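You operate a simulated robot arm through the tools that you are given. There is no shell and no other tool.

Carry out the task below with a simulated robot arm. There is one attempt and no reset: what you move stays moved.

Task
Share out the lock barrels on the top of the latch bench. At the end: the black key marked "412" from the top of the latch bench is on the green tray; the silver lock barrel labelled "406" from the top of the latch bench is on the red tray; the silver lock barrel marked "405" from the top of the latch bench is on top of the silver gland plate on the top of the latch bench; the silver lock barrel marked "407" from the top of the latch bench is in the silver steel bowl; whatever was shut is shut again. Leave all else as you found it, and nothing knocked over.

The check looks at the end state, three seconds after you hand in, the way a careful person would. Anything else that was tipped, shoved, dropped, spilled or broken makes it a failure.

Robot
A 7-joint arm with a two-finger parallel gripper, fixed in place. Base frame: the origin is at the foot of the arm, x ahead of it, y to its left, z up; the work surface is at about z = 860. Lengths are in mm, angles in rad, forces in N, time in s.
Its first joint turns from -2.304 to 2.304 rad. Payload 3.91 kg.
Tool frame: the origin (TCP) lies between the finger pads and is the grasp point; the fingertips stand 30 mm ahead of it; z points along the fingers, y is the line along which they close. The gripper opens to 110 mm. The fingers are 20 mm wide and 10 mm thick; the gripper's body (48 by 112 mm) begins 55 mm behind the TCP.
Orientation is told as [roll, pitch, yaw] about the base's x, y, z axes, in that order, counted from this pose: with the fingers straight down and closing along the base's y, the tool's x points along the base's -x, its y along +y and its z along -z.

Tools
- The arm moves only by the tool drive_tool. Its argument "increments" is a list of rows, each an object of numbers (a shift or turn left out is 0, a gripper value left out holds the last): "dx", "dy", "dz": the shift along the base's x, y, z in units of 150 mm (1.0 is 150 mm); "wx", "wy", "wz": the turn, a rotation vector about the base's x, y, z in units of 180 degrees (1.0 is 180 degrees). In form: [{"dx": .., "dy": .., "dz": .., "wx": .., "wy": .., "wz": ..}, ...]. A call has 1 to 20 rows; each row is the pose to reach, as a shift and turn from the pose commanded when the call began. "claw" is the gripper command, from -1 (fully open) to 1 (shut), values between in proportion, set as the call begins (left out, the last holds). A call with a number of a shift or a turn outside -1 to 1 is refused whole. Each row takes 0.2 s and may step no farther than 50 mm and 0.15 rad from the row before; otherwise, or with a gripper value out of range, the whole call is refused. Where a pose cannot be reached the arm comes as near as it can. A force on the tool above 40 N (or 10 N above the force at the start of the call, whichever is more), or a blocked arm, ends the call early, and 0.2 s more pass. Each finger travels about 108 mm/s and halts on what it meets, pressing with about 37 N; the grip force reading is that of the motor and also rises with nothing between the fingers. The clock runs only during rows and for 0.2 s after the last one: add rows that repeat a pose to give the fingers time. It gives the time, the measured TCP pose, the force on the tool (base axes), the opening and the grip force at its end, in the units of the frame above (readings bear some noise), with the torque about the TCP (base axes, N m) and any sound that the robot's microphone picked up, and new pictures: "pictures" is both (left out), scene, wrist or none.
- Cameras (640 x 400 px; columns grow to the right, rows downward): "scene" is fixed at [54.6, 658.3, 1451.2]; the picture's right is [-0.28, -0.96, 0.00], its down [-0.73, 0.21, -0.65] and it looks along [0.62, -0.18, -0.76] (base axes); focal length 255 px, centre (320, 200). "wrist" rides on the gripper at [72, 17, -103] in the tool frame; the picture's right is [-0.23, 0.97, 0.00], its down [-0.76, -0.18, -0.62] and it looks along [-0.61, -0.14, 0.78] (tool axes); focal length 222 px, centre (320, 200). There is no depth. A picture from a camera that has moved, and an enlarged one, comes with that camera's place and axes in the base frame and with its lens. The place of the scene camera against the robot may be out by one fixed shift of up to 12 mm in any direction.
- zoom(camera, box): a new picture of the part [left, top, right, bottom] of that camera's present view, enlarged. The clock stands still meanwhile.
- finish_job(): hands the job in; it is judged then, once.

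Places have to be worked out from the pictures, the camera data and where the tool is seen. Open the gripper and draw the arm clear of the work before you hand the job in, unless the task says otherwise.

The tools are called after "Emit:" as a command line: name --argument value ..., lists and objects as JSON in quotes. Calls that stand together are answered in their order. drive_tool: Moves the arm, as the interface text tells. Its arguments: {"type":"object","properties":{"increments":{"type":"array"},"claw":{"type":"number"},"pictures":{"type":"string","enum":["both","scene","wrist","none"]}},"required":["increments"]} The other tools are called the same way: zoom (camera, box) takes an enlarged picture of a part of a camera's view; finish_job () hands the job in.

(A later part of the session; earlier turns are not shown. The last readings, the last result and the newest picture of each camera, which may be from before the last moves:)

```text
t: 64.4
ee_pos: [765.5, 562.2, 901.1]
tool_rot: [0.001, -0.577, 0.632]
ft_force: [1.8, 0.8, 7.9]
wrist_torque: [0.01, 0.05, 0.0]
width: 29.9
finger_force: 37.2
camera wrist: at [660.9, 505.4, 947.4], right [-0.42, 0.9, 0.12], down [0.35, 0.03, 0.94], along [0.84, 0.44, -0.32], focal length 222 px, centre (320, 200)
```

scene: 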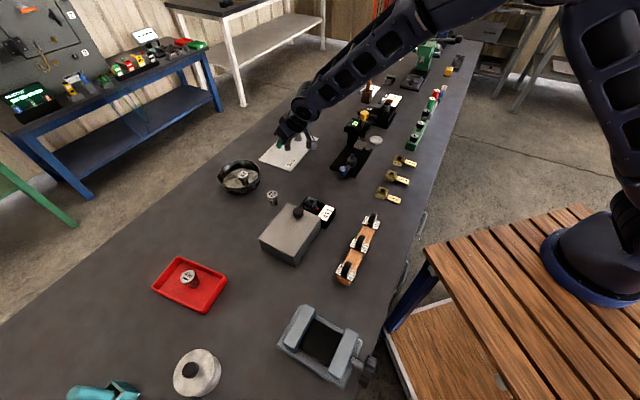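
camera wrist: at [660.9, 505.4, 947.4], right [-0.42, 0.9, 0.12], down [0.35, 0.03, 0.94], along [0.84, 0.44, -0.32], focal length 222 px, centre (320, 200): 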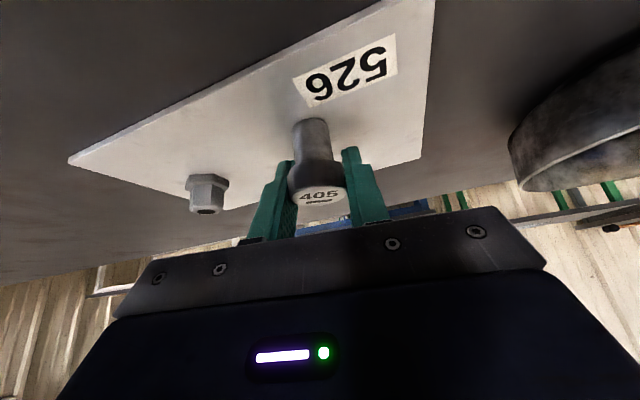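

Contact has begun (8 N). Zooming to check the barrel's uprightness before the last press.

Emit:
zoom --camera "wrist" --box '[220, 90, 420, 230]'

Emit:
drive_tool --increments '[{"dz": -0.004}, {"dz": -0.004}]' --pictures "none"

```text
2.86 times, centred on (320, 160) of wrist
camera zoom: at [660.9, 505.4, 947.4], right [-0.42, 0.9, 0.12], down [0.35, 0.03, 0.94], along [0.84, 0.44, -0.32], focal length 635 px, centre (320, 314)
```

zoom: 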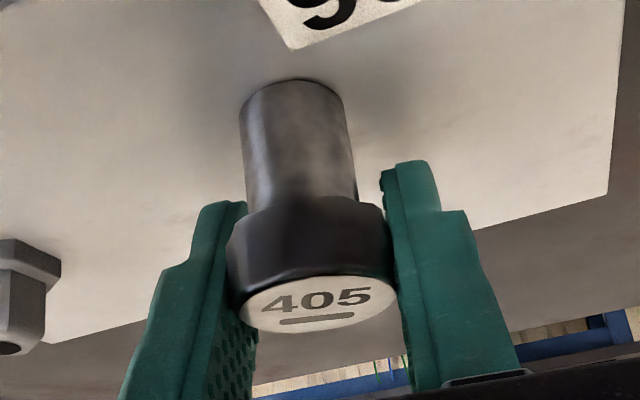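

```text
t: 65.0
ee_pos: [764.8, 560.4, 900.4]
tool_rot: [0.001, -0.578, 0.633]
ft_force: [2.1, 1.0, 22.4]
wrist_torque: [-0.08, 0.07, 0.01]
width: 30.1
finger_force: 37.3
```

22 N contact, barrel upright on the plate. Easing slightly and opening.

Emit:
drive_tool --increments '[{"dz": 0.004}, {"dz": 0.005}]' --pictures "none"

Emit:
drive_tool --increments '[{"dz": 0}, {"dz": 0}, {"dz": 0}]' --claw -0.2 --pictures "wrist"

```text
t: 65.6
ee_pos: [763.5, 560.6, 900.3]
tool_rot: [0.0, -0.577, 0.634]
ft_force: [6.0, 2.8, 22.7]
wrist_torque: [0.04, -0.01, 0.0]
width: 30.0
finger_force: 36.8
```

```text
t: 66.4
ee_pos: [764.7, 560.0, 898.7]
tool_rot: [0.001, -0.576, 0.633]
ft_force: [0.2, -0.2, -0.2]
wrist_torque: [-0.02, 0.01, 0.02]
width: 66.2
finger_force: 0.2
camera wrist: at [660.3, 505.1, 946.3], right [-0.42, 0.9, 0.12], down [0.35, 0.03, 0.94], along [0.84, 0.44, -0.33], focal length 222 px, centre (320, 200)
```

wrist: 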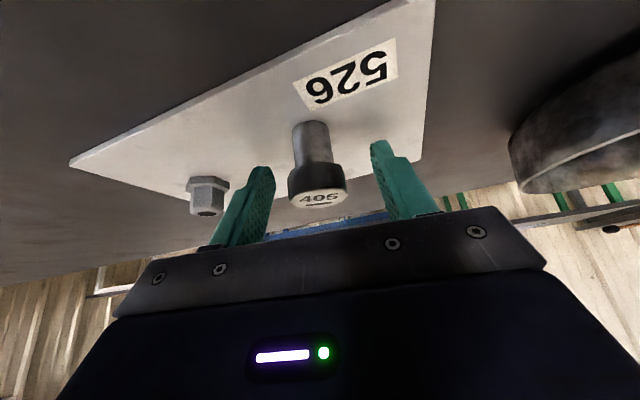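

405 stands on the gland plate by itself. Backing out along the tool axis and taking a picture.

Emit:
drive_tool --increments '[{"dx": -0.06, "dy": -0.044, "dz": 0.115}, {"dx": -0.15, "dy": -0.11, "dz": 0.286}, {"dx": -0.25, "dy": -0.183, "dz": 0.477}, {"dx": -0.35, "dy": -0.257, "dz": 0.668}, {"dx": -0.439, "dy": -0.322, "dz": 0.839}]' --pictures "both"

Emit:
zoom --camera "scene" --box '[160, 90, 340, 220]'

```text
t: 67.6
ee_pos: [698.9, 510.8, 1023.9]
tool_rot: [-0.001, -0.577, 0.633]
ft_force: [-0.3, 0.0, -0.2]
wrist_torque: [0.02, -0.03, 0.01]
width: 66.1
finger_force: 0.1
camera wrist: at [595.0, 454.5, 1070.8], right [-0.42, 0.9, 0.12], down [0.35, 0.03, 0.94], along [0.84, 0.44, -0.33], focal length 222 px, centre (320, 200)
```

scene: 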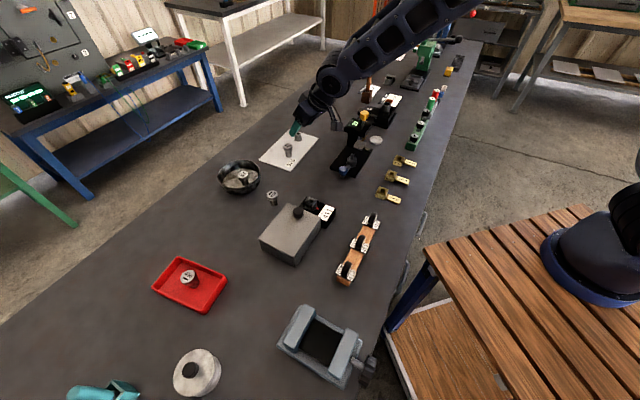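
wrist: 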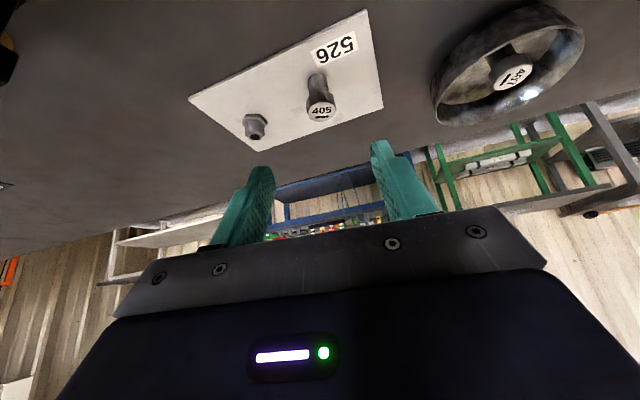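

```text
3.08 times, centred on (250, 155) of scene
camera zoom: at [54.6, 658.3, 1451.2], right [-0.28, -0.96, 0.0], down [-0.73, 0.21, -0.65], along [0.62, -0.18, -0.76], focal length 786 px, centre (535, 338)
```

zoom: 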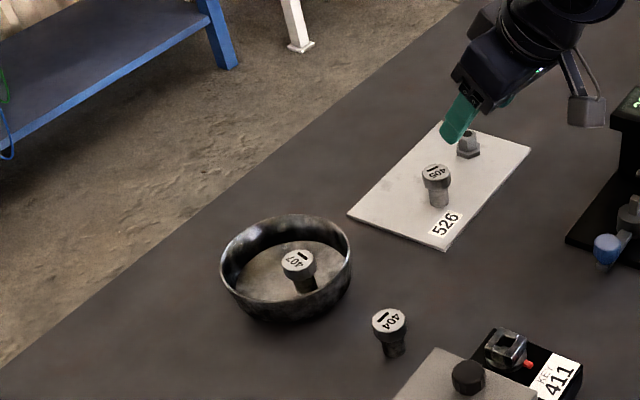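

All three barrels are in place. Next is key 412: I'll level the tool again and move over the key rack (key 412 near (404, 405)) to inspect it.

Emit:
drive_tool --increments '[{"dx": -0.15, "dz": 0.2, "wx": -0.027, "wy": 0.037}, {"dx": -0.3, "dz": 0.4, "wx": -0.0541, "wy": 0.074}, {"dx": -0.5, "dz": 0.45, "wx": -0.0812, "wy": 0.111}, {"dx": -0.7, "dy": -0.1, "dz": 0.45, "wx": -0.1083, "wy": 0.1479}, {"dx": -0.95, "dy": -0.2, "dz": 0.45, "wx": -0.1083, "wy": 0.1479}]' --claw -1 --pictures "none"

Emit:
drive_tool --increments '[{"dx": -0.25, "dy": -0.1, "wz": 0.03}, {"dx": -0.5, "dy": -0.2, "wz": 0.05}, {"dx": -0.75, "dy": -0.3, "wz": 0.05}, {"dx": -1.0, "dy": -0.4, "wz": 0.05}]' --pictures "both"

```text
t: 68.8
ee_pos: [554.6, 481.0, 1089.5]
tool_rot: [-0.001, 0.0, 0.633]
ft_force: [-0.1, 0.2, -0.9]
wrist_torque: [-0.03, 0.06, 0.01]
width: 110.1
finger_force: 0.1
```

```text
t: 69.8
ee_pos: [406.5, 421.2, 1091.3]
tool_rot: [0.0, 0.0, 0.789]
ft_force: [0.6, 0.1, 0.4]
wrist_torque: [-0.01, 0.06, 0.03]
width: 110.1
finger_force: 0.1
camera wrist: at [344.0, 381.3, 1194.1], right [-0.53, 0.85, 0.0], down [0.66, 0.42, 0.62], along [0.53, 0.33, -0.78], focal length 222 px, centre (320, 200)
```

scene: 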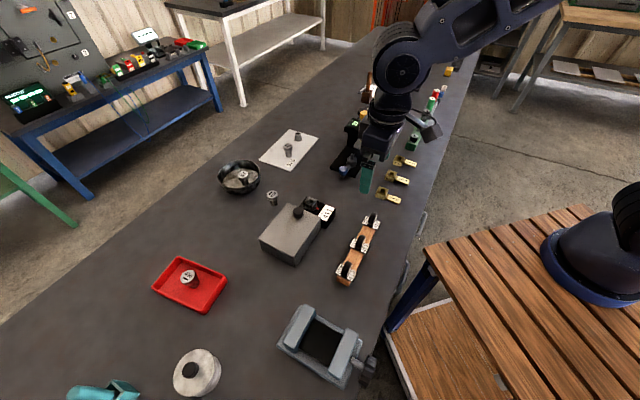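
wrist: 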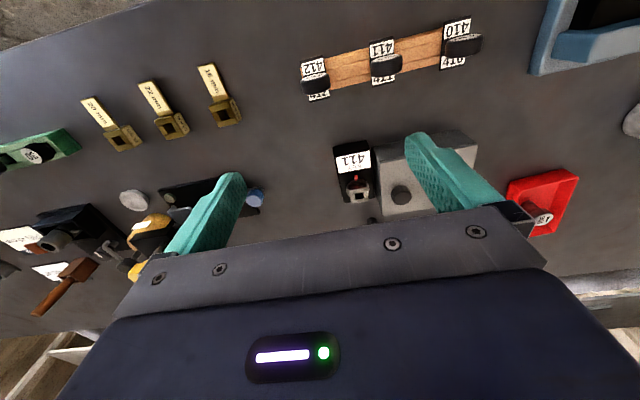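

The rack is in the wrist view. Zooming on the keys and the lock to see their shape.

Emit:
zoom --camera "wrist" --box '[280, 10, 500, 120]'

Emit:
zoom --camera "wrist" --box '[285, 40, 365, 110]'

Emit:
zoom --camera "scene" --box '[325, 200, 395, 290]'

```text
2.91 times, centred on (390, 65) of wrist
camera zoom: at [344.0, 381.3, 1194.1], right [-0.53, 0.85, 0.0], down [0.66, 0.42, 0.62], along [0.53, 0.33, -0.78], focal length 646 px, centre (116, 593)
```

zoom: 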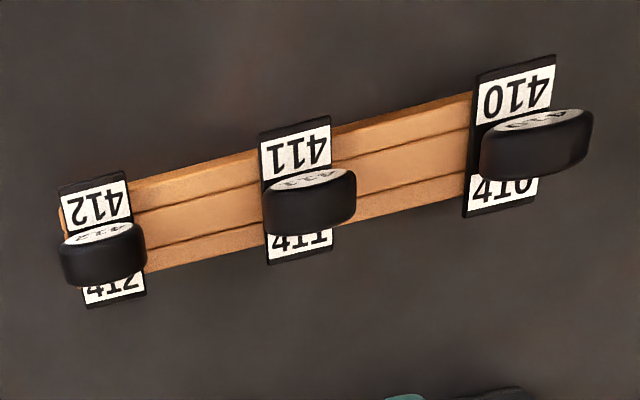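

```text
5.71 times, centred on (325, 75) of wrist
camera zoom: at [344.0, 381.3, 1194.1], right [-0.53, 0.85, 0.0], down [0.66, 0.42, 0.62], along [0.53, 0.33, -0.78], focal length 1269 px, centre (291, 914)
```

zoom: 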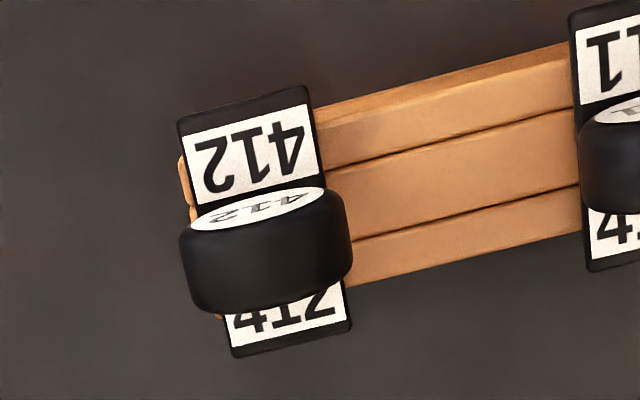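

```text
4.44 times, centred on (360, 245) of scene
camera zoom: at [54.6, 658.3, 1451.2], right [-0.28, -0.96, 0.0], down [-0.73, 0.21, -0.65], along [0.62, -0.18, -0.76], focal length 1135 px, centre (142, 0)
```

zoom: 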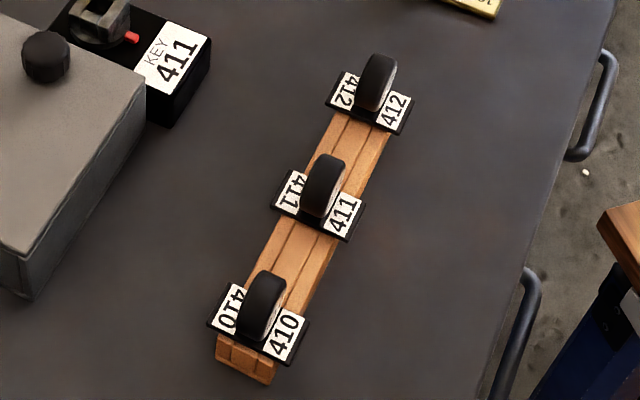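

The key's bow is an upright disc (≈36 mm, axis across the rack) over a flat flange. Before grasping it, I'll check the route to the green tray with an empty gripper: moving to the gap in front of the bench.

Emit:
drive_tool --increments '[{"dx": -0.3, "dy": 0.03}, {"dx": -0.6, "dy": 0.06}, {"dx": -0.9, "dy": 0.09}, {"dx": -1.0, "dy": 0.1}]' --pictures "none"

Emit:
drive_tool --increments '[{"dx": -0.3, "dy": 0.03}, {"dx": -0.6, "dy": 0.06}, {"dx": -0.9, "dy": 0.09}, {"dx": -1.0, "dy": 0.1}]' --pictures "none"

Emit:
drive_tool --increments '[{"dx": -0.3, "dy": 0.0}, {"dx": -0.6, "dy": 0.0}, {"dx": -0.75, "dy": 0.0, "dz": -0.15}, {"dx": -0.75, "dy": 0.0, "dz": -0.45}, {"dx": -0.75, "dy": 0.0, "dz": -0.75}, {"dx": -0.75, "dy": 0.0, "dz": -1.0}]' --pictures "both"

```text
t: 70.8
ee_pos: [257.0, 437.8, 1091.9]
tool_rot: [0.001, 0.0, 0.791]
ft_force: [0.6, 0.2, 0.0]
wrist_torque: [-0.02, 0.02, -0.03]
width: 109.8
finger_force: 0.2
```

```text
t: 71.8
ee_pos: [105.1, 452.3, 1093.2]
tool_rot: [0.0, 0.001, 0.789]
ft_force: [0.5, 0.1, 0.1]
wrist_torque: [0.01, 0.0, 0.0]
width: 110.0
finger_force: 0.1
```

```text
t: 73.2
ee_pos: [-7.2, 453.4, 942.8]
tool_rot: [0.002, -0.002, 0.791]
ft_force: [-0.1, 0.3, 0.4]
wrist_torque: [0.03, 0.0, -0.02]
width: 110.1
finger_force: 0.0
camera wrist: at [-69.8, 412.2, 1046.4], right [-0.53, 0.85, 0.0], down [0.66, 0.42, 0.62], along [0.53, 0.33, -0.78], focal length 222 px, centre (320, 200)
```

scene: 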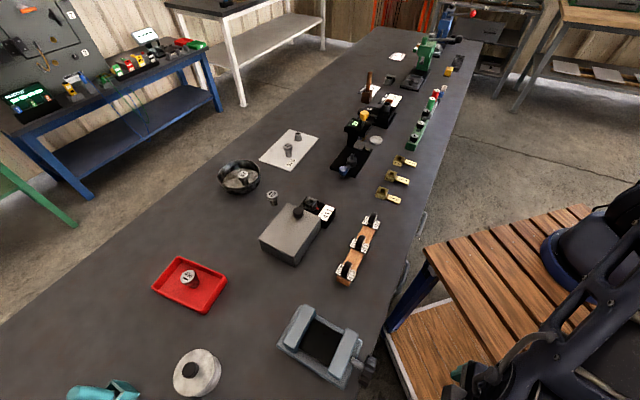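
wrist: 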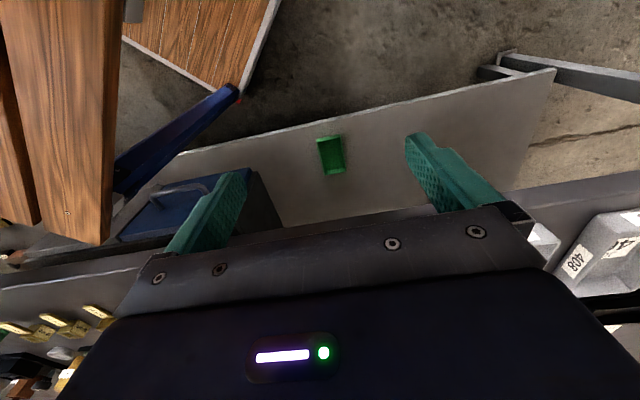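

From here the whole green tray is visible on the lower shelf. Zooming for accurate triangulation.

Emit:
zoom --camera "wrist" --box '[270, 90, 410, 230]'

Emit:
zoom --camera "wrist" --box '[100, 60, 420, 260]'

```text
2.86 times, centred on (340, 160) of wrist
camera zoom: at [-69.8, 412.2, 1046.4], right [-0.53, 0.85, 0.0], down [0.66, 0.42, 0.62], along [0.53, 0.33, -0.78], focal length 635 px, centre (263, 314)
```

zoom: 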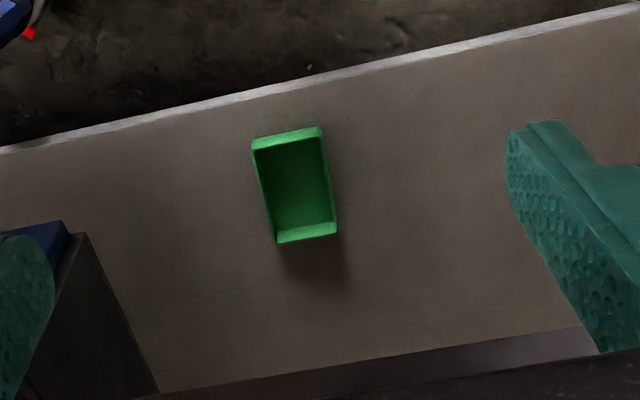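

```text
2.00 times, centred on (260, 160) of wrist
camera zoom: at [-69.8, 412.2, 1046.4], right [-0.53, 0.85, 0.0], down [0.66, 0.42, 0.62], along [0.53, 0.33, -0.78], focal length 444 px, centre (440, 280)
```

zoom: 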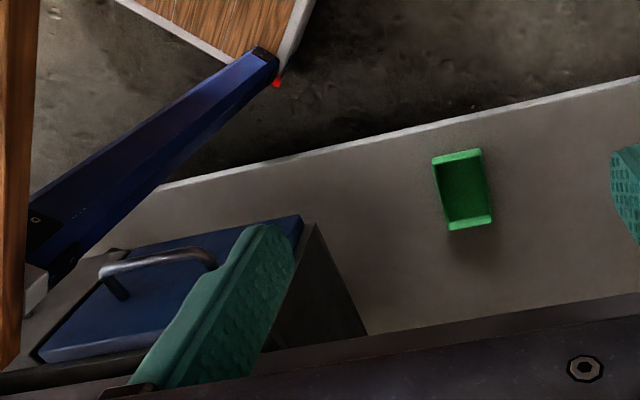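

Triangulation puts the tray's rim near z≈290, near edge ~110 mm behind the bench edge, centre ≈(240, 660). I'll test lowering the arm in the gap (table edge at y≈300, bench edge 130 mm away) step by step.

Emit:
drive_tool --increments '[{"dz": -0.2}, {"dz": -0.4}, {"dz": -0.6}, {"dz": -0.8}, {"dz": -1.0}]' --pictures "both"

```text
t: 74.4
ee_pos: [-4.9, 452.9, 793.3]
tool_rot: [0.0, -0.001, 0.789]
ft_force: [-0.1, -0.6, -0.5]
wrist_torque: [0.0, -0.01, 0.02]
width: 109.8
finger_force: 0.0
camera wrist: at [-66.3, 413.7, 896.0], right [-0.53, 0.85, 0.0], down [0.66, 0.42, 0.62], along [0.53, 0.33, -0.78], focal length 222 px, centre (320, 200)
```

scene: 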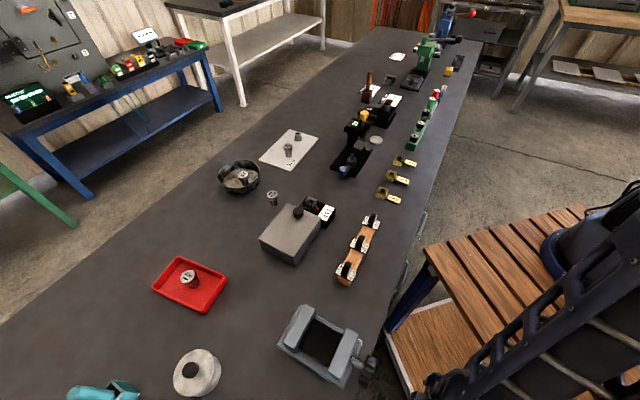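
wrist: 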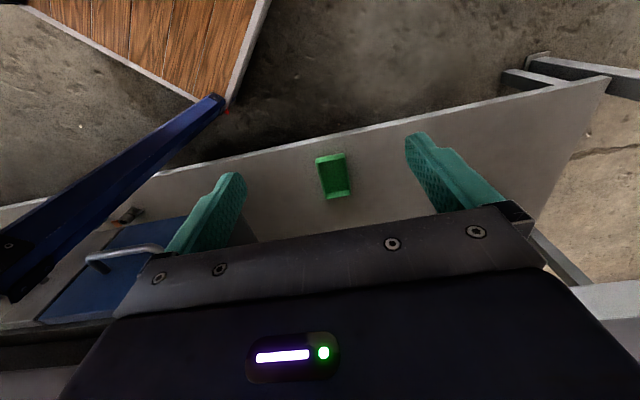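

The arm lowered without contact. Zooming again to re-triangulate the tray from this lower viewpoint.

Emit:
zoom --camera "wrist" --box '[290, 130, 380, 220]'

Emit:
zoom --camera "wrist" --box '[100, 60, 640, 330]'

```text
4.44 times, centred on (335, 175) of wrist
camera zoom: at [-66.3, 413.7, 896.0], right [-0.53, 0.85, 0.0], down [0.66, 0.42, 0.62], along [0.53, 0.33, -0.78], focal length 987 px, centre (253, 311)
```

zoom: 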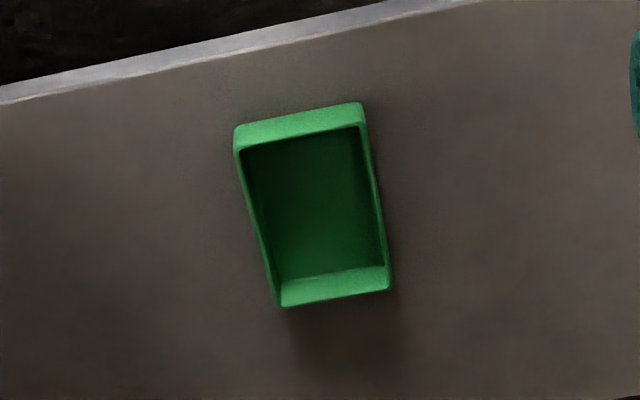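

```text
1.19 times, centred on (370, 195) of wrist
camera zoom: at [-66.3, 413.7, 896.0], right [-0.53, 0.85, 0.0], down [0.66, 0.42, 0.62], along [0.53, 0.33, -0.78], focal length 263 px, centre (261, 206)
```

zoom: 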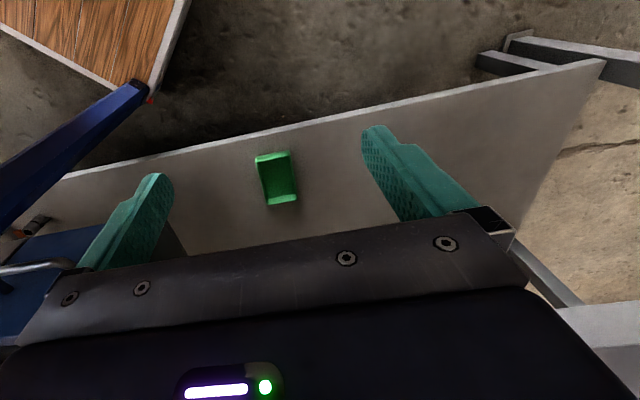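

Shelf height comes out ≈250, tray rim ≈275, centre ≈(253, 674), size ~90×146. I'll continue the empty-handed rehearsal: straight down in the gap to z≈640, watching forces.

Emit:
drive_tool --increments '[{"dz": -0.2}, {"dz": -0.4}, {"dz": -0.6}, {"dz": -0.8}, {"dz": -1.0}]' --pictures "both"

```text
t: 75.6
ee_pos: [-5.8, 451.3, 643.4]
tool_rot: [0.001, 0.0, 0.791]
ft_force: [0.4, 0.1, 0.1]
wrist_torque: [0.0, -0.01, 0.04]
width: 109.9
finger_force: 0.1
camera wrist: at [-68.3, 411.8, 746.1], right [-0.53, 0.85, 0.0], down [0.66, 0.42, 0.62], along [0.53, 0.33, -0.78], focal length 222 px, centre (320, 200)
```

scene: 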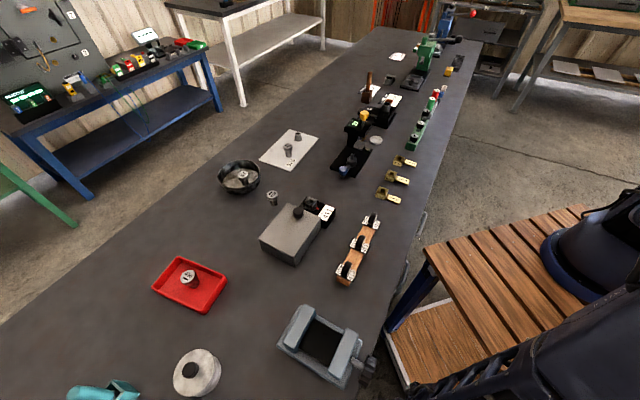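
wrist: 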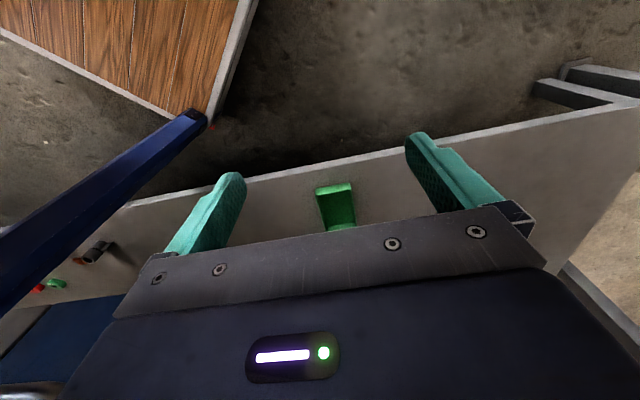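

Clear and force-free. Down another 120 mm, then a first pivot of the tool outward about the wrist.

Emit:
drive_tool --increments '[{"dz": -0.2}, {"dz": -0.4}, {"dz": -0.6}, {"dz": -0.8}]' --pictures "both"

```text
t: 76.6
ee_pos: [-5.2, 451.3, 521.1]
tool_rot: [0.0, 0.0, 0.791]
ft_force: [-0.5, 0.5, -0.1]
wrist_torque: [-0.01, -0.01, 0.0]
width: 110.0
finger_force: 0.2
camera wrist: at [-68.0, 411.3, 624.7], right [-0.53, 0.85, 0.0], down [0.66, 0.42, 0.62], along [0.53, 0.33, -0.78], focal length 222 px, centre (320, 200)
```

scene: 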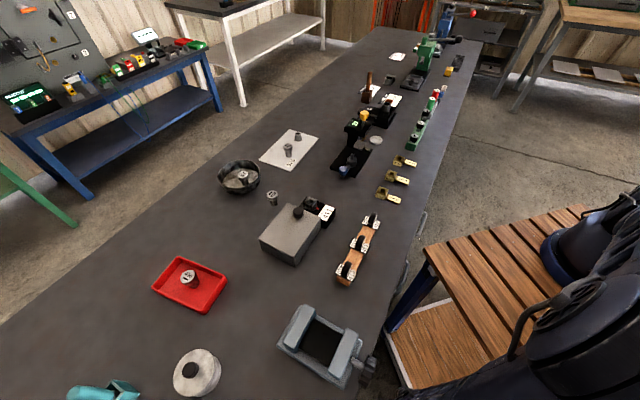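
wrist: 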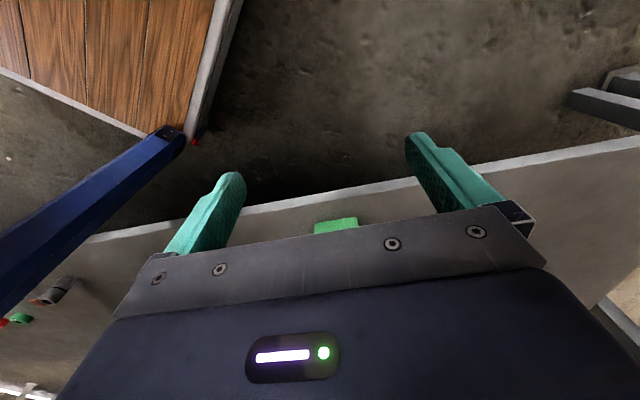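

The elbow is now visible at the scene's lower right. Zooming in to judge its clearance from the wooden table.

Emit:
zoom --camera "scene" --box '[380, 160, 640, 400]'

```text
1.67 times, centred on (510, 280) of scene
camera zoom: at [54.6, 658.3, 1451.2], right [-0.28, -0.96, 0.0], down [-0.73, 0.21, -0.65], along [0.62, -0.18, -0.76], focal length 426 px, centre (3, 67)
```

zoom: 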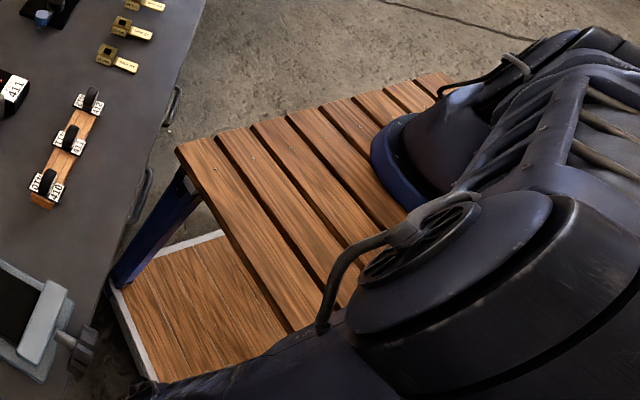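

The elbow is well above the wooden table. Now pivoting the tool outward 60° about the wrist so the fingers swing under the bench top (fingers at z≈620, bench underside ≈ 820).

Emit:
drive_tool --increments '[{"dx": 0.1288, "dy": 0.1297, "dz": 0.012, "wx": 0.0296, "wy": -0.0294}, {"dx": 0.2555, "dy": 0.2573, "dz": 0.048, "wx": 0.0592, "wy": -0.0588}, {"dx": 0.3778, "dy": 0.3805, "dz": 0.107, "wx": 0.0888, "wy": -0.0881}, {"dx": 0.4935, "dy": 0.497, "dz": 0.188, "wx": 0.1184, "wy": -0.1175}, {"dx": 0.6002, "dy": 0.6044, "dz": 0.289, "wx": 0.1477, "wy": -0.1467}, {"dx": 0.6972, "dy": 0.7021, "dz": 0.41, "wx": 0.1773, "wy": -0.1761}, {"dx": 0.7824, "dy": 0.788, "dz": 0.547, "wx": 0.2069, "wy": -0.2054}, {"dx": 0.8543, "dy": 0.8603, "dz": 0.7, "wx": 0.2365, "wy": -0.2348}]' --pictures "both"

```text
t: 78.4
ee_pos: [122.4, 583.3, 627.0]
tool_rot: [-0.001, -1.049, 0.791]
ft_force: [-1.0, -0.1, 0.5]
wrist_torque: [0.05, 0.0, 0.01]
width: 110.1
finger_force: 0.1
camera wrist: at [22.5, 505.4, 616.3], right [-0.61, 0.77, 0.2], down [0.01, -0.24, 0.97], along [0.79, 0.6, 0.14], focal length 222 px, centre (320, 200)
```

scene: 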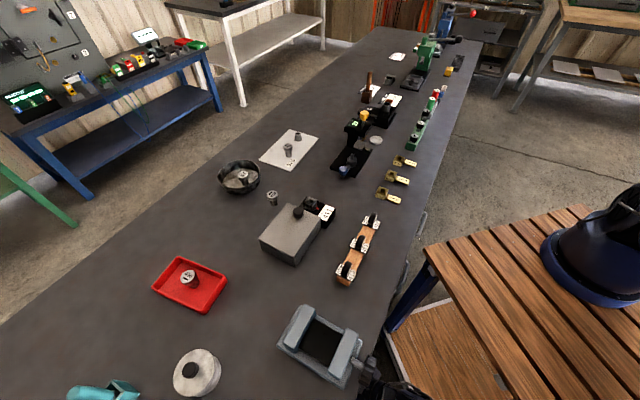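
wrist: 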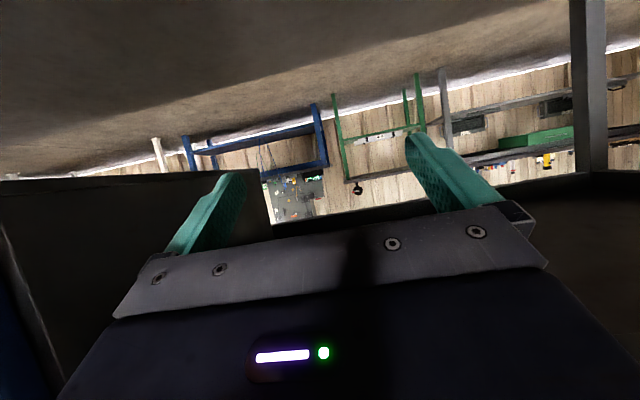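

The pivot worked with no contact force. A dark arm part shows near the vise knob in the scene view; zooming to check its clearance.

Emit:
zoom --camera "scene" --box '[300, 290, 480, 400]'

Emit:
zoom --camera "scene" --box '[440, 160, 640, 400]'

```text
3.56 times, centred on (390, 345) of scene
camera zoom: at [54.6, 658.3, 1451.2], right [-0.28, -0.96, 0.0], down [-0.73, 0.21, -0.65], along [0.62, -0.18, -0.76], focal length 908 px, centre (71, -316)
```

zoom: 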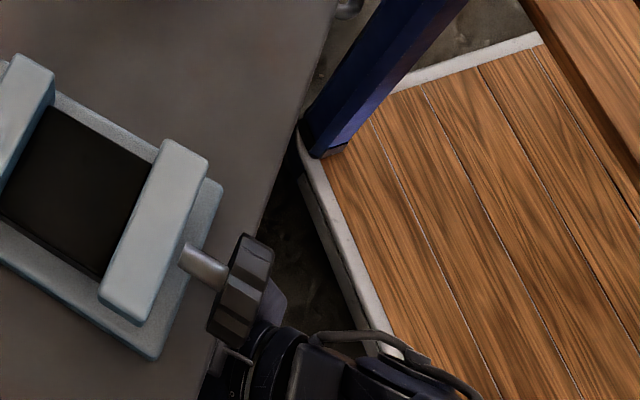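

```text
1.67 times, centred on (540, 280) of scene
camera zoom: at [54.6, 658.3, 1451.2], right [-0.28, -0.96, 0.0], down [-0.73, 0.21, -0.65], along [0.62, -0.18, -0.76], focal length 426 px, centre (-47, 67)
```

zoom: 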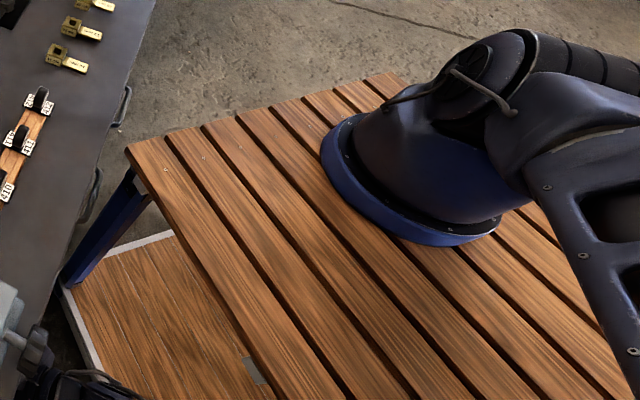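

The arm has swung its elbow to the free side and nothing touches. Lowering 150 mm with this tilt.

Emit:
drive_tool --increments '[{"dz": -0.2}, {"dz": -0.4}, {"dz": -0.6}, {"dz": -0.8}, {"dz": -1.0}]' --pictures "both"

```text
t: 79.6
ee_pos: [123.6, 582.1, 477.0]
tool_rot: [0.001, -1.048, 0.789]
ft_force: [0.2, -0.1, 0.0]
wrist_torque: [0.01, -0.02, 0.0]
width: 110.1
finger_force: 0.1
camera wrist: at [23.3, 505.4, 464.9], right [-0.61, 0.77, 0.2], down [0.01, -0.24, 0.97], along [0.79, 0.6, 0.14], focal length 222 px, centre (320, 200)
```

scene: 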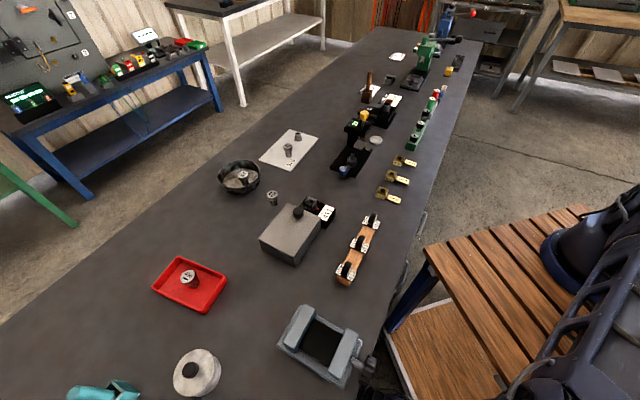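
wrist: 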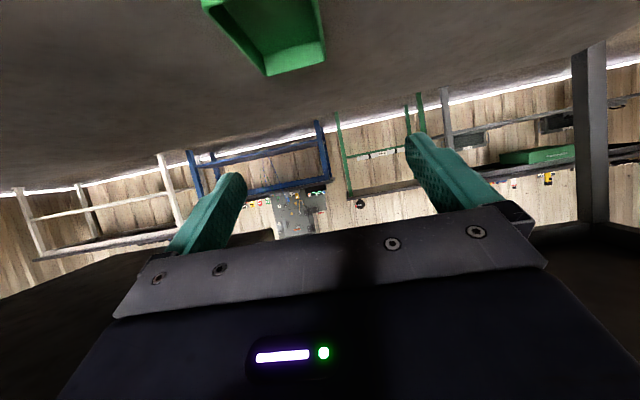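

The tray shows at the top of the wrist view from close by, giving a better height estimate. Zooming there.

Emit:
zoom --camera "wrist" --box '[190, 0, 350, 100]'

```text
4.00 times, centred on (270, 50) of wrist
camera zoom: at [23.3, 505.4, 464.9], right [-0.61, 0.77, 0.2], down [0.01, -0.24, 0.97], along [0.79, 0.6, 0.14], focal length 888 px, centre (520, 800)
```

zoom: 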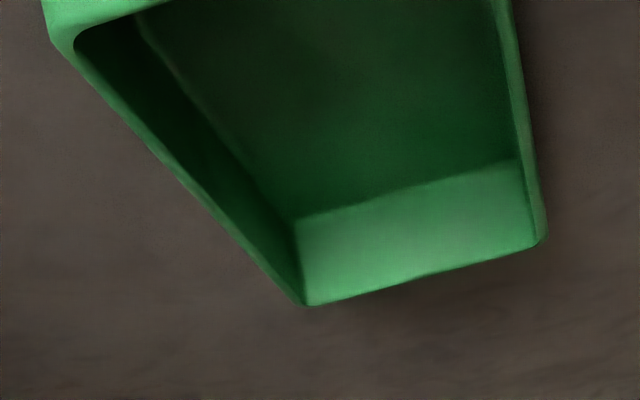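

The close view gives rim z≈330, floor ≈305, tray centre ≈(226, 650), size ≈134×83. Rehearsing the final approach to about (208, 630, 372), above the tray.

Emit:
drive_tool --increments '[{"dx": 0.1, "dy": 0.05, "dz": -0.2}, {"dx": 0.22, "dy": 0.12, "dz": -0.38}, {"dx": 0.34, "dy": 0.19, "dz": -0.52}, {"dx": 0.46, "dy": 0.26, "dz": -0.63}, {"dx": 0.57, "dy": 0.332, "dz": -0.7}, {"dx": 0.57, "dy": 0.332, "dz": -0.7}]' --pictures "both"

```text
t: 81.0
ee_pos: [196.5, 633.1, 374.4]
tool_rot: [0.002, -1.05, 0.799]
ft_force: [0.2, 0.1, 1.1]
wrist_torque: [-0.03, -0.03, 0.01]
width: 110.1
finger_force: 0.1
camera wrist: at [96.7, 554.2, 363.5], right [-0.62, 0.76, 0.2], down [0.02, -0.24, 0.97], along [0.78, 0.6, 0.14], focal length 222 px, centre (320, 200)
```

scene: 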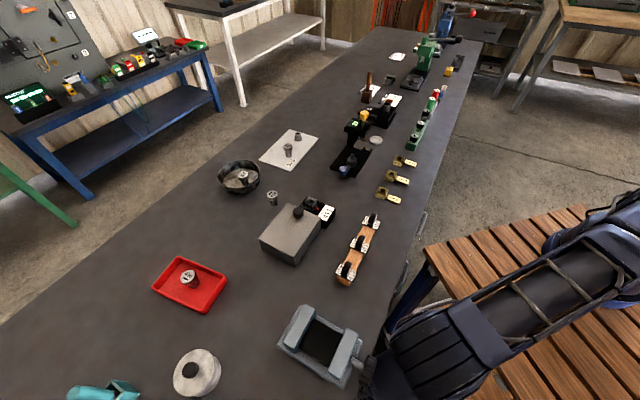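
wrist: 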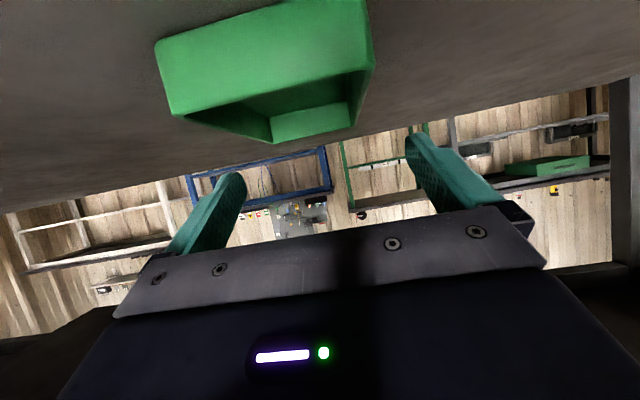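

The measured pose is ~11 mm short of the command, so I should see what limits it. Zooming on the arm near the bench edge.

Emit:
zoom --camera "scene" --box '[340, 200, 640, 400]'

Emit:
zoom --camera "wrist" --box '[140, 0, 440, 200]'

```text
2.00 times, centred on (490, 300) of scene
camera zoom: at [54.6, 658.3, 1451.2], right [-0.28, -0.96, 0.0], down [-0.73, 0.21, -0.65], along [0.62, -0.18, -0.76], focal length 511 px, centre (-20, 0)
```

zoom: 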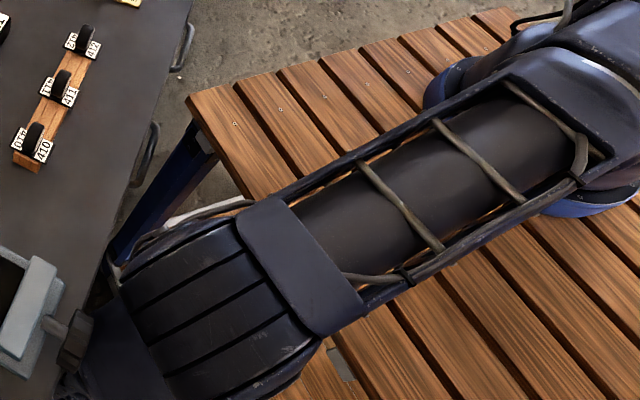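

```text
2.00 times, centred on (290, 100) of wrist
camera zoom: at [96.7, 554.2, 363.5], right [-0.62, 0.76, 0.2], down [0.02, -0.24, 0.97], along [0.78, 0.6, 0.14], focal length 444 px, centre (380, 400)
```

zoom: 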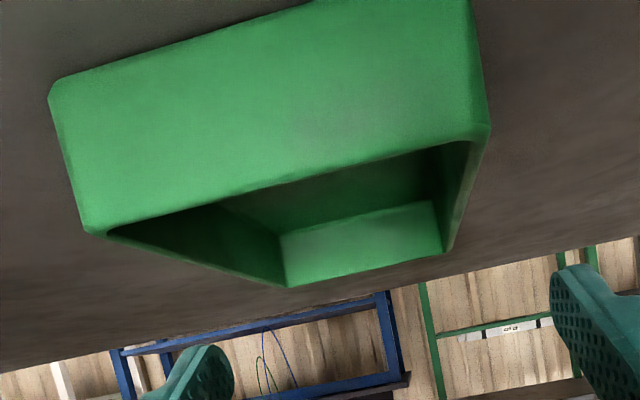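

The elbow drum sits right beside the bench edge and vise knob, so I should not push there. Retracing this last move to back away.

Emit:
drive_tool --increments '[{"dx": -0.11, "dy": -0.072, "dz": 0.07}, {"dx": -0.23, "dy": -0.142, "dz": 0.18}, {"dx": -0.35, "dy": -0.212, "dz": 0.32}, {"dx": -0.47, "dy": -0.282, "dz": 0.5}, {"dx": -0.57, "dy": -0.332, "dz": 0.7}, {"dx": -0.57, "dy": -0.332, "dz": 0.7}]' --pictures "both"

Emit:
zoom --camera "scene" --box '[270, 270, 450, 400]'

```text
t: 82.4
ee_pos: [120.1, 582.5, 477.2]
tool_rot: [0.0, -1.048, 0.79]
ft_force: [-0.1, 0.1, -0.3]
wrist_torque: [-0.01, 0.05, 0.0]
width: 110.0
finger_force: 0.0
camera wrist: at [21.3, 505.4, 465.9], right [-0.61, 0.77, 0.2], down [0.01, -0.24, 0.97], along [0.79, 0.6, 0.13], focal length 222 px, centre (320, 200)
```

scene: 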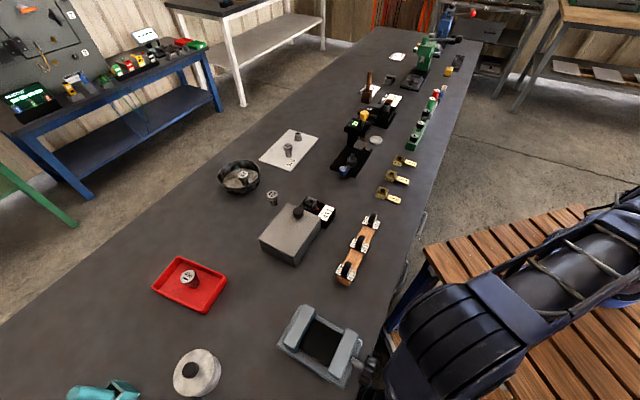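
wrist: 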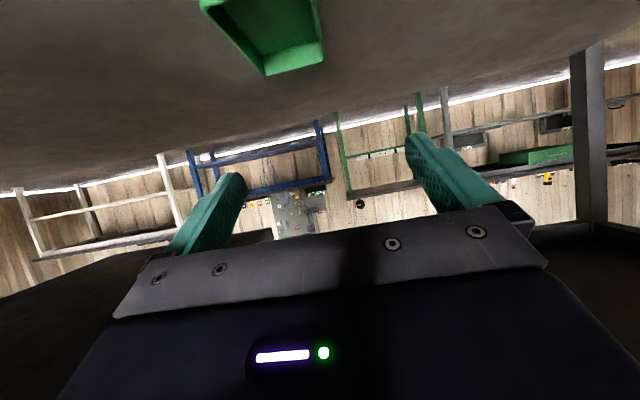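

```text
3.08 times, centred on (360, 335) of scene
camera zoom: at [54.6, 658.3, 1451.2], right [-0.28, -0.96, 0.0], down [-0.73, 0.21, -0.65], along [0.62, -0.18, -0.76], focal length 786 px, centre (197, -215)
```

zoom: 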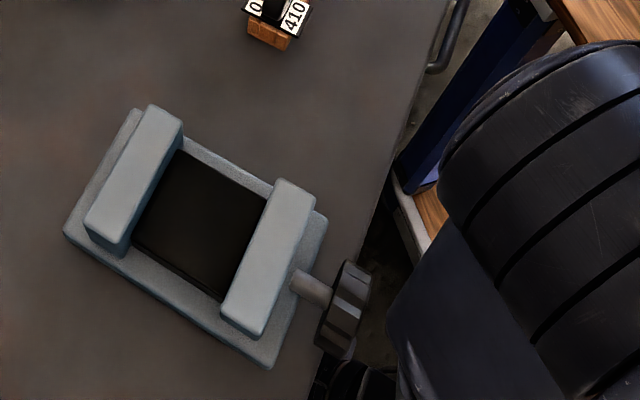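

Backed off; vise and knob look undisturbed. For the real delivery I'll point the tool more toward +x so the elbow stays farther from the bench. Retracing out: up 150, un-pivot, and up.

Emit:
drive_tool --increments '[{"dz": 0.2}, {"dz": 0.4}, {"dz": 0.6}, {"dz": 0.8}, {"dz": 1.0}]' --pictures "scene"

Emit:
drive_tool --increments '[{"dx": -0.0719, "dy": -0.0723, "dz": -0.153, "wx": -0.0296, "wy": 0.0294}, {"dx": -0.1571, "dy": -0.1582, "dz": -0.29, "wx": -0.0592, "wy": 0.0587}, {"dx": -0.2541, "dy": -0.2559, "dz": -0.411, "wx": -0.0888, "wy": 0.0881}, {"dx": -0.3608, "dy": -0.3633, "dz": -0.512, "wx": -0.1181, "wy": 0.1173}, {"dx": -0.4765, "dy": -0.4798, "dz": -0.593, "wx": -0.1477, "wy": 0.1467}, {"dx": -0.5988, "dy": -0.603, "dz": -0.652, "wx": -0.1773, "wy": 0.176}, {"dx": -0.7255, "dy": -0.7306, "dz": -0.688, "wx": -0.2069, "wy": 0.2054}, {"dx": -0.8543, "dy": -0.8603, "dz": -0.7, "wx": -0.2365, "wy": 0.2348}]' --pictures "both"

```text
t: 83.6
ee_pos: [120.4, 582.2, 627.9]
tool_rot: [0.0, -1.047, 0.79]
ft_force: [-0.1, -0.1, 0.4]
wrist_torque: [-0.01, -0.03, 0.0]
width: 109.7
finger_force: 0.1
```

scene: 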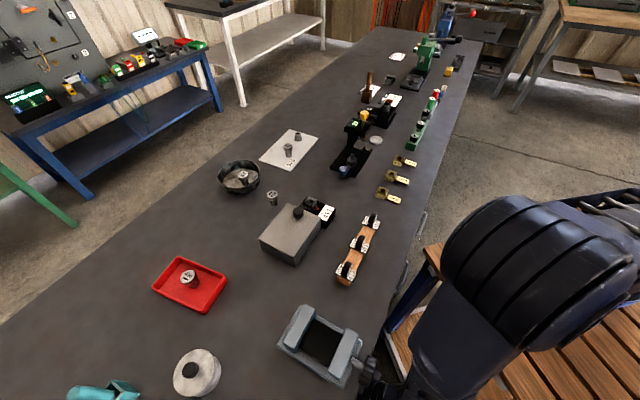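

```text
t: 85.4
ee_pos: [-6.0, 454.5, 521.5]
tool_rot: [0.0, 0.001, 0.791]
ft_force: [0.5, -0.4, 0.2]
wrist_torque: [0.0, -0.01, 0.01]
width: 110.2
finger_force: 0.1
camera wrist: at [-67.8, 413.7, 624.8], right [-0.53, 0.85, 0.0], down [0.66, 0.42, 0.62], along [0.53, 0.33, -0.78], focal length 222 px, centre (320, 200)
```

scene: 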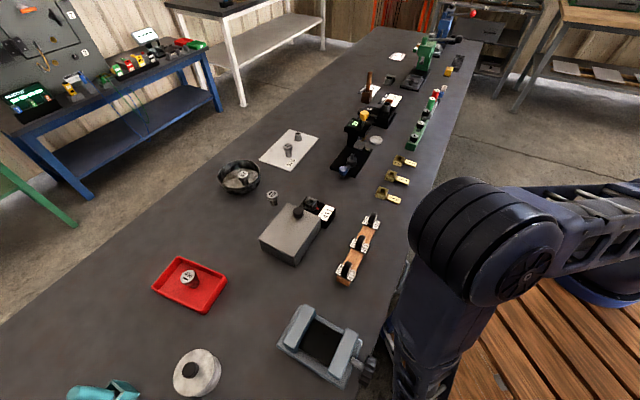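
wrist: 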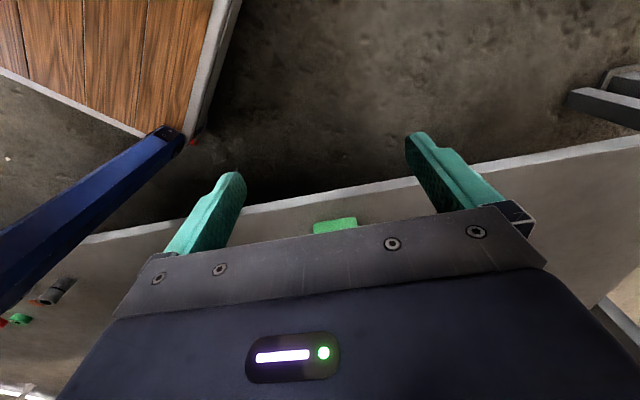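

Path-dependent elbow drift noted. Now going straight up out of the gap to fetch key 412.

Emit:
drive_tool --increments '[{"dz": 0.25}, {"dz": 0.5}, {"dz": 0.75}, {"dz": 1.0}]' --pictures "none"

Emit:
drive_tool --increments '[{"dz": 0.25}, {"dz": 0.5}, {"dz": 0.75}, {"dz": 1.0}]' --pictures "scene"

Emit:
drive_tool --increments '[{"dz": 0.25}, {"dz": 0.5}, {"dz": 0.75}, {"dz": 1.0}]' --pictures "none"

Emit:
drive_tool --increments '[{"dz": 0.25}, {"dz": 0.5}, {"dz": 0.75}, {"dz": 0.8}]' --pictures "scene"

```text
t: 86.4
ee_pos: [-6.8, 454.7, 673.8]
tool_rot: [0.0, 0.002, 0.79]
ft_force: [-0.5, -0.3, 0.4]
wrist_torque: [-0.04, 0.0, 0.0]
width: 109.8
finger_force: 0.0
```

```text
t: 87.4
ee_pos: [-6.5, 452.9, 823.5]
tool_rot: [-0.001, -0.001, 0.79]
ft_force: [-0.3, -0.6, -0.6]
wrist_torque: [-0.03, 0.0, 0.02]
width: 110.1
finger_force: 0.1
```

scene: 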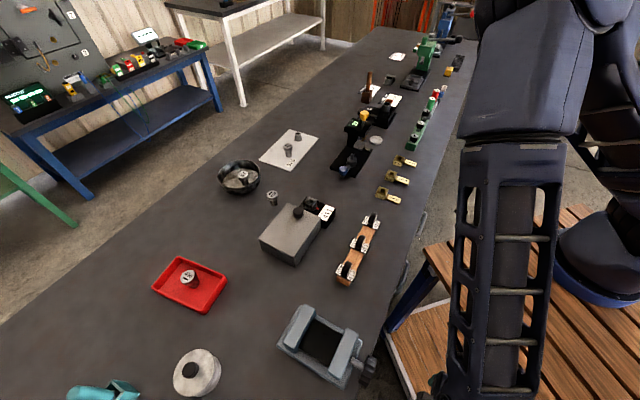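

```text
t: 88.4
ee_pos: [-5.1, 453.7, 974.3]
tool_rot: [0.001, -0.001, 0.79]
ft_force: [0.3, -0.7, 0.0]
wrist_torque: [-0.01, 0.01, 0.0]
width: 109.8
finger_force: 0.1
```

```text
t: 89.4
ee_pos: [-6.7, 452.0, 1092.9]
tool_rot: [-0.001, 0.001, 0.791]
ft_force: [-0.6, -1.0, -1.0]
wrist_torque: [-0.01, -0.01, 0.0]
width: 110.1
finger_force: 0.1
```

scene: 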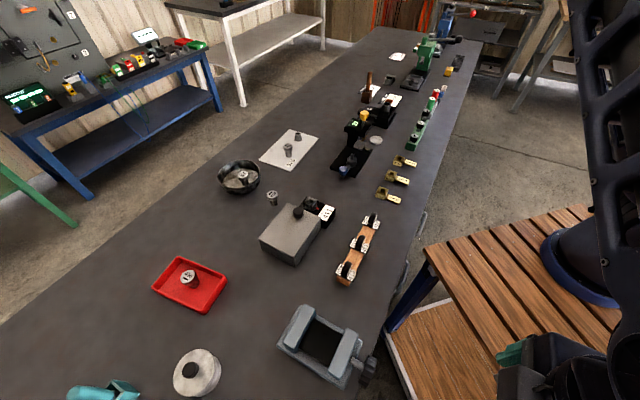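

Out of the gap. Moving to key 412 at about (394, 408) and turning the gripper so the fingers will close across the key's disc.

Emit:
drive_tool --increments '[{"dx": 0.25, "dy": -0.025, "wz": -0.042}, {"dx": 0.5, "dy": -0.05, "wz": -0.084}, {"dx": 0.75, "dy": -0.075, "wz": -0.126}, {"dx": 1.0, "dy": -0.1, "wz": -0.168}]' --pictures "none"

Emit:
drive_tool --increments '[{"dx": 0.25, "dy": -0.025, "wz": -0.042}, {"dx": 0.5, "dy": -0.05, "wz": -0.084}, {"dx": 0.75, "dy": -0.075, "wz": -0.126}, {"dx": 1.0, "dy": -0.1, "wz": -0.168}]' --pictures "none"

Emit:
drive_tool --increments '[{"dx": 0.17, "dy": -0.025, "wz": -0.042}, {"dx": 0.34, "dy": -0.05, "wz": -0.084}, {"dx": 0.5, "dy": -0.075, "wz": -0.126}, {"dx": 0.666, "dy": -0.09, "wz": -0.168}, {"dx": 0.666, "dy": -0.09, "wz": -0.168}]' --pictures "both"

```text
t: 90.4
ee_pos: [142.5, 436.4, 1094.0]
tool_rot: [0.0, -0.001, 0.262]
ft_force: [-0.1, 0.2, -0.2]
wrist_torque: [0.0, -0.02, 0.0]
width: 110.0
finger_force: 0.1
```

```text
t: 91.4
ee_pos: [292.6, 422.3, 1094.4]
tool_rot: [0.0, -0.001, -0.267]
ft_force: [0.6, 0.2, 0.6]
wrist_torque: [-0.02, -0.06, 0.0]
width: 109.9
finger_force: 0.0
```

```text
t: 92.6
ee_pos: [394.7, 408.4, 1093.2]
tool_rot: [-0.002, 0.001, -0.793]
ft_force: [0.3, 0.8, -0.3]
wrist_torque: [0.0, -0.02, -0.02]
width: 109.9
finger_force: 0.0
camera wrist: at [356.6, 472.3, 1196.2], right [0.85, 0.52, 0.0], down [0.41, -0.67, 0.62], along [0.32, -0.53, -0.78], focal length 222 px, centre (320, 200)
```

scene: 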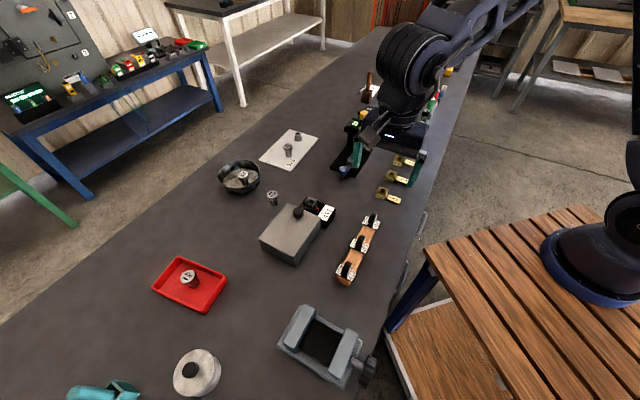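
wrist: 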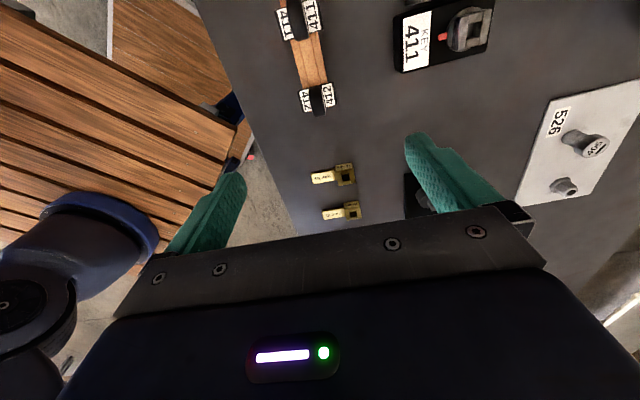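

Key 412 is straight below the fingers in the wrist view. Zooming to measure it.

Emit:
zoom --camera "wrist" --box '[280, 60, 360, 130]'

```text
5.71 times, centred on (320, 95) of wrist
camera zoom: at [356.6, 472.3, 1196.2], right [0.85, 0.52, 0.0], down [0.41, -0.67, 0.62], along [0.32, -0.53, -0.78], focal length 1269 px, centre (320, 800)
```

zoom: 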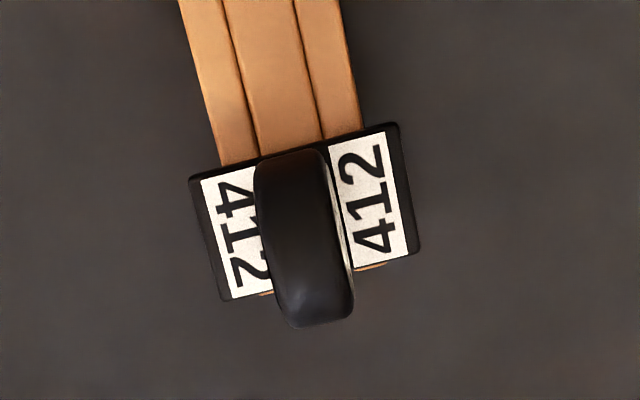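

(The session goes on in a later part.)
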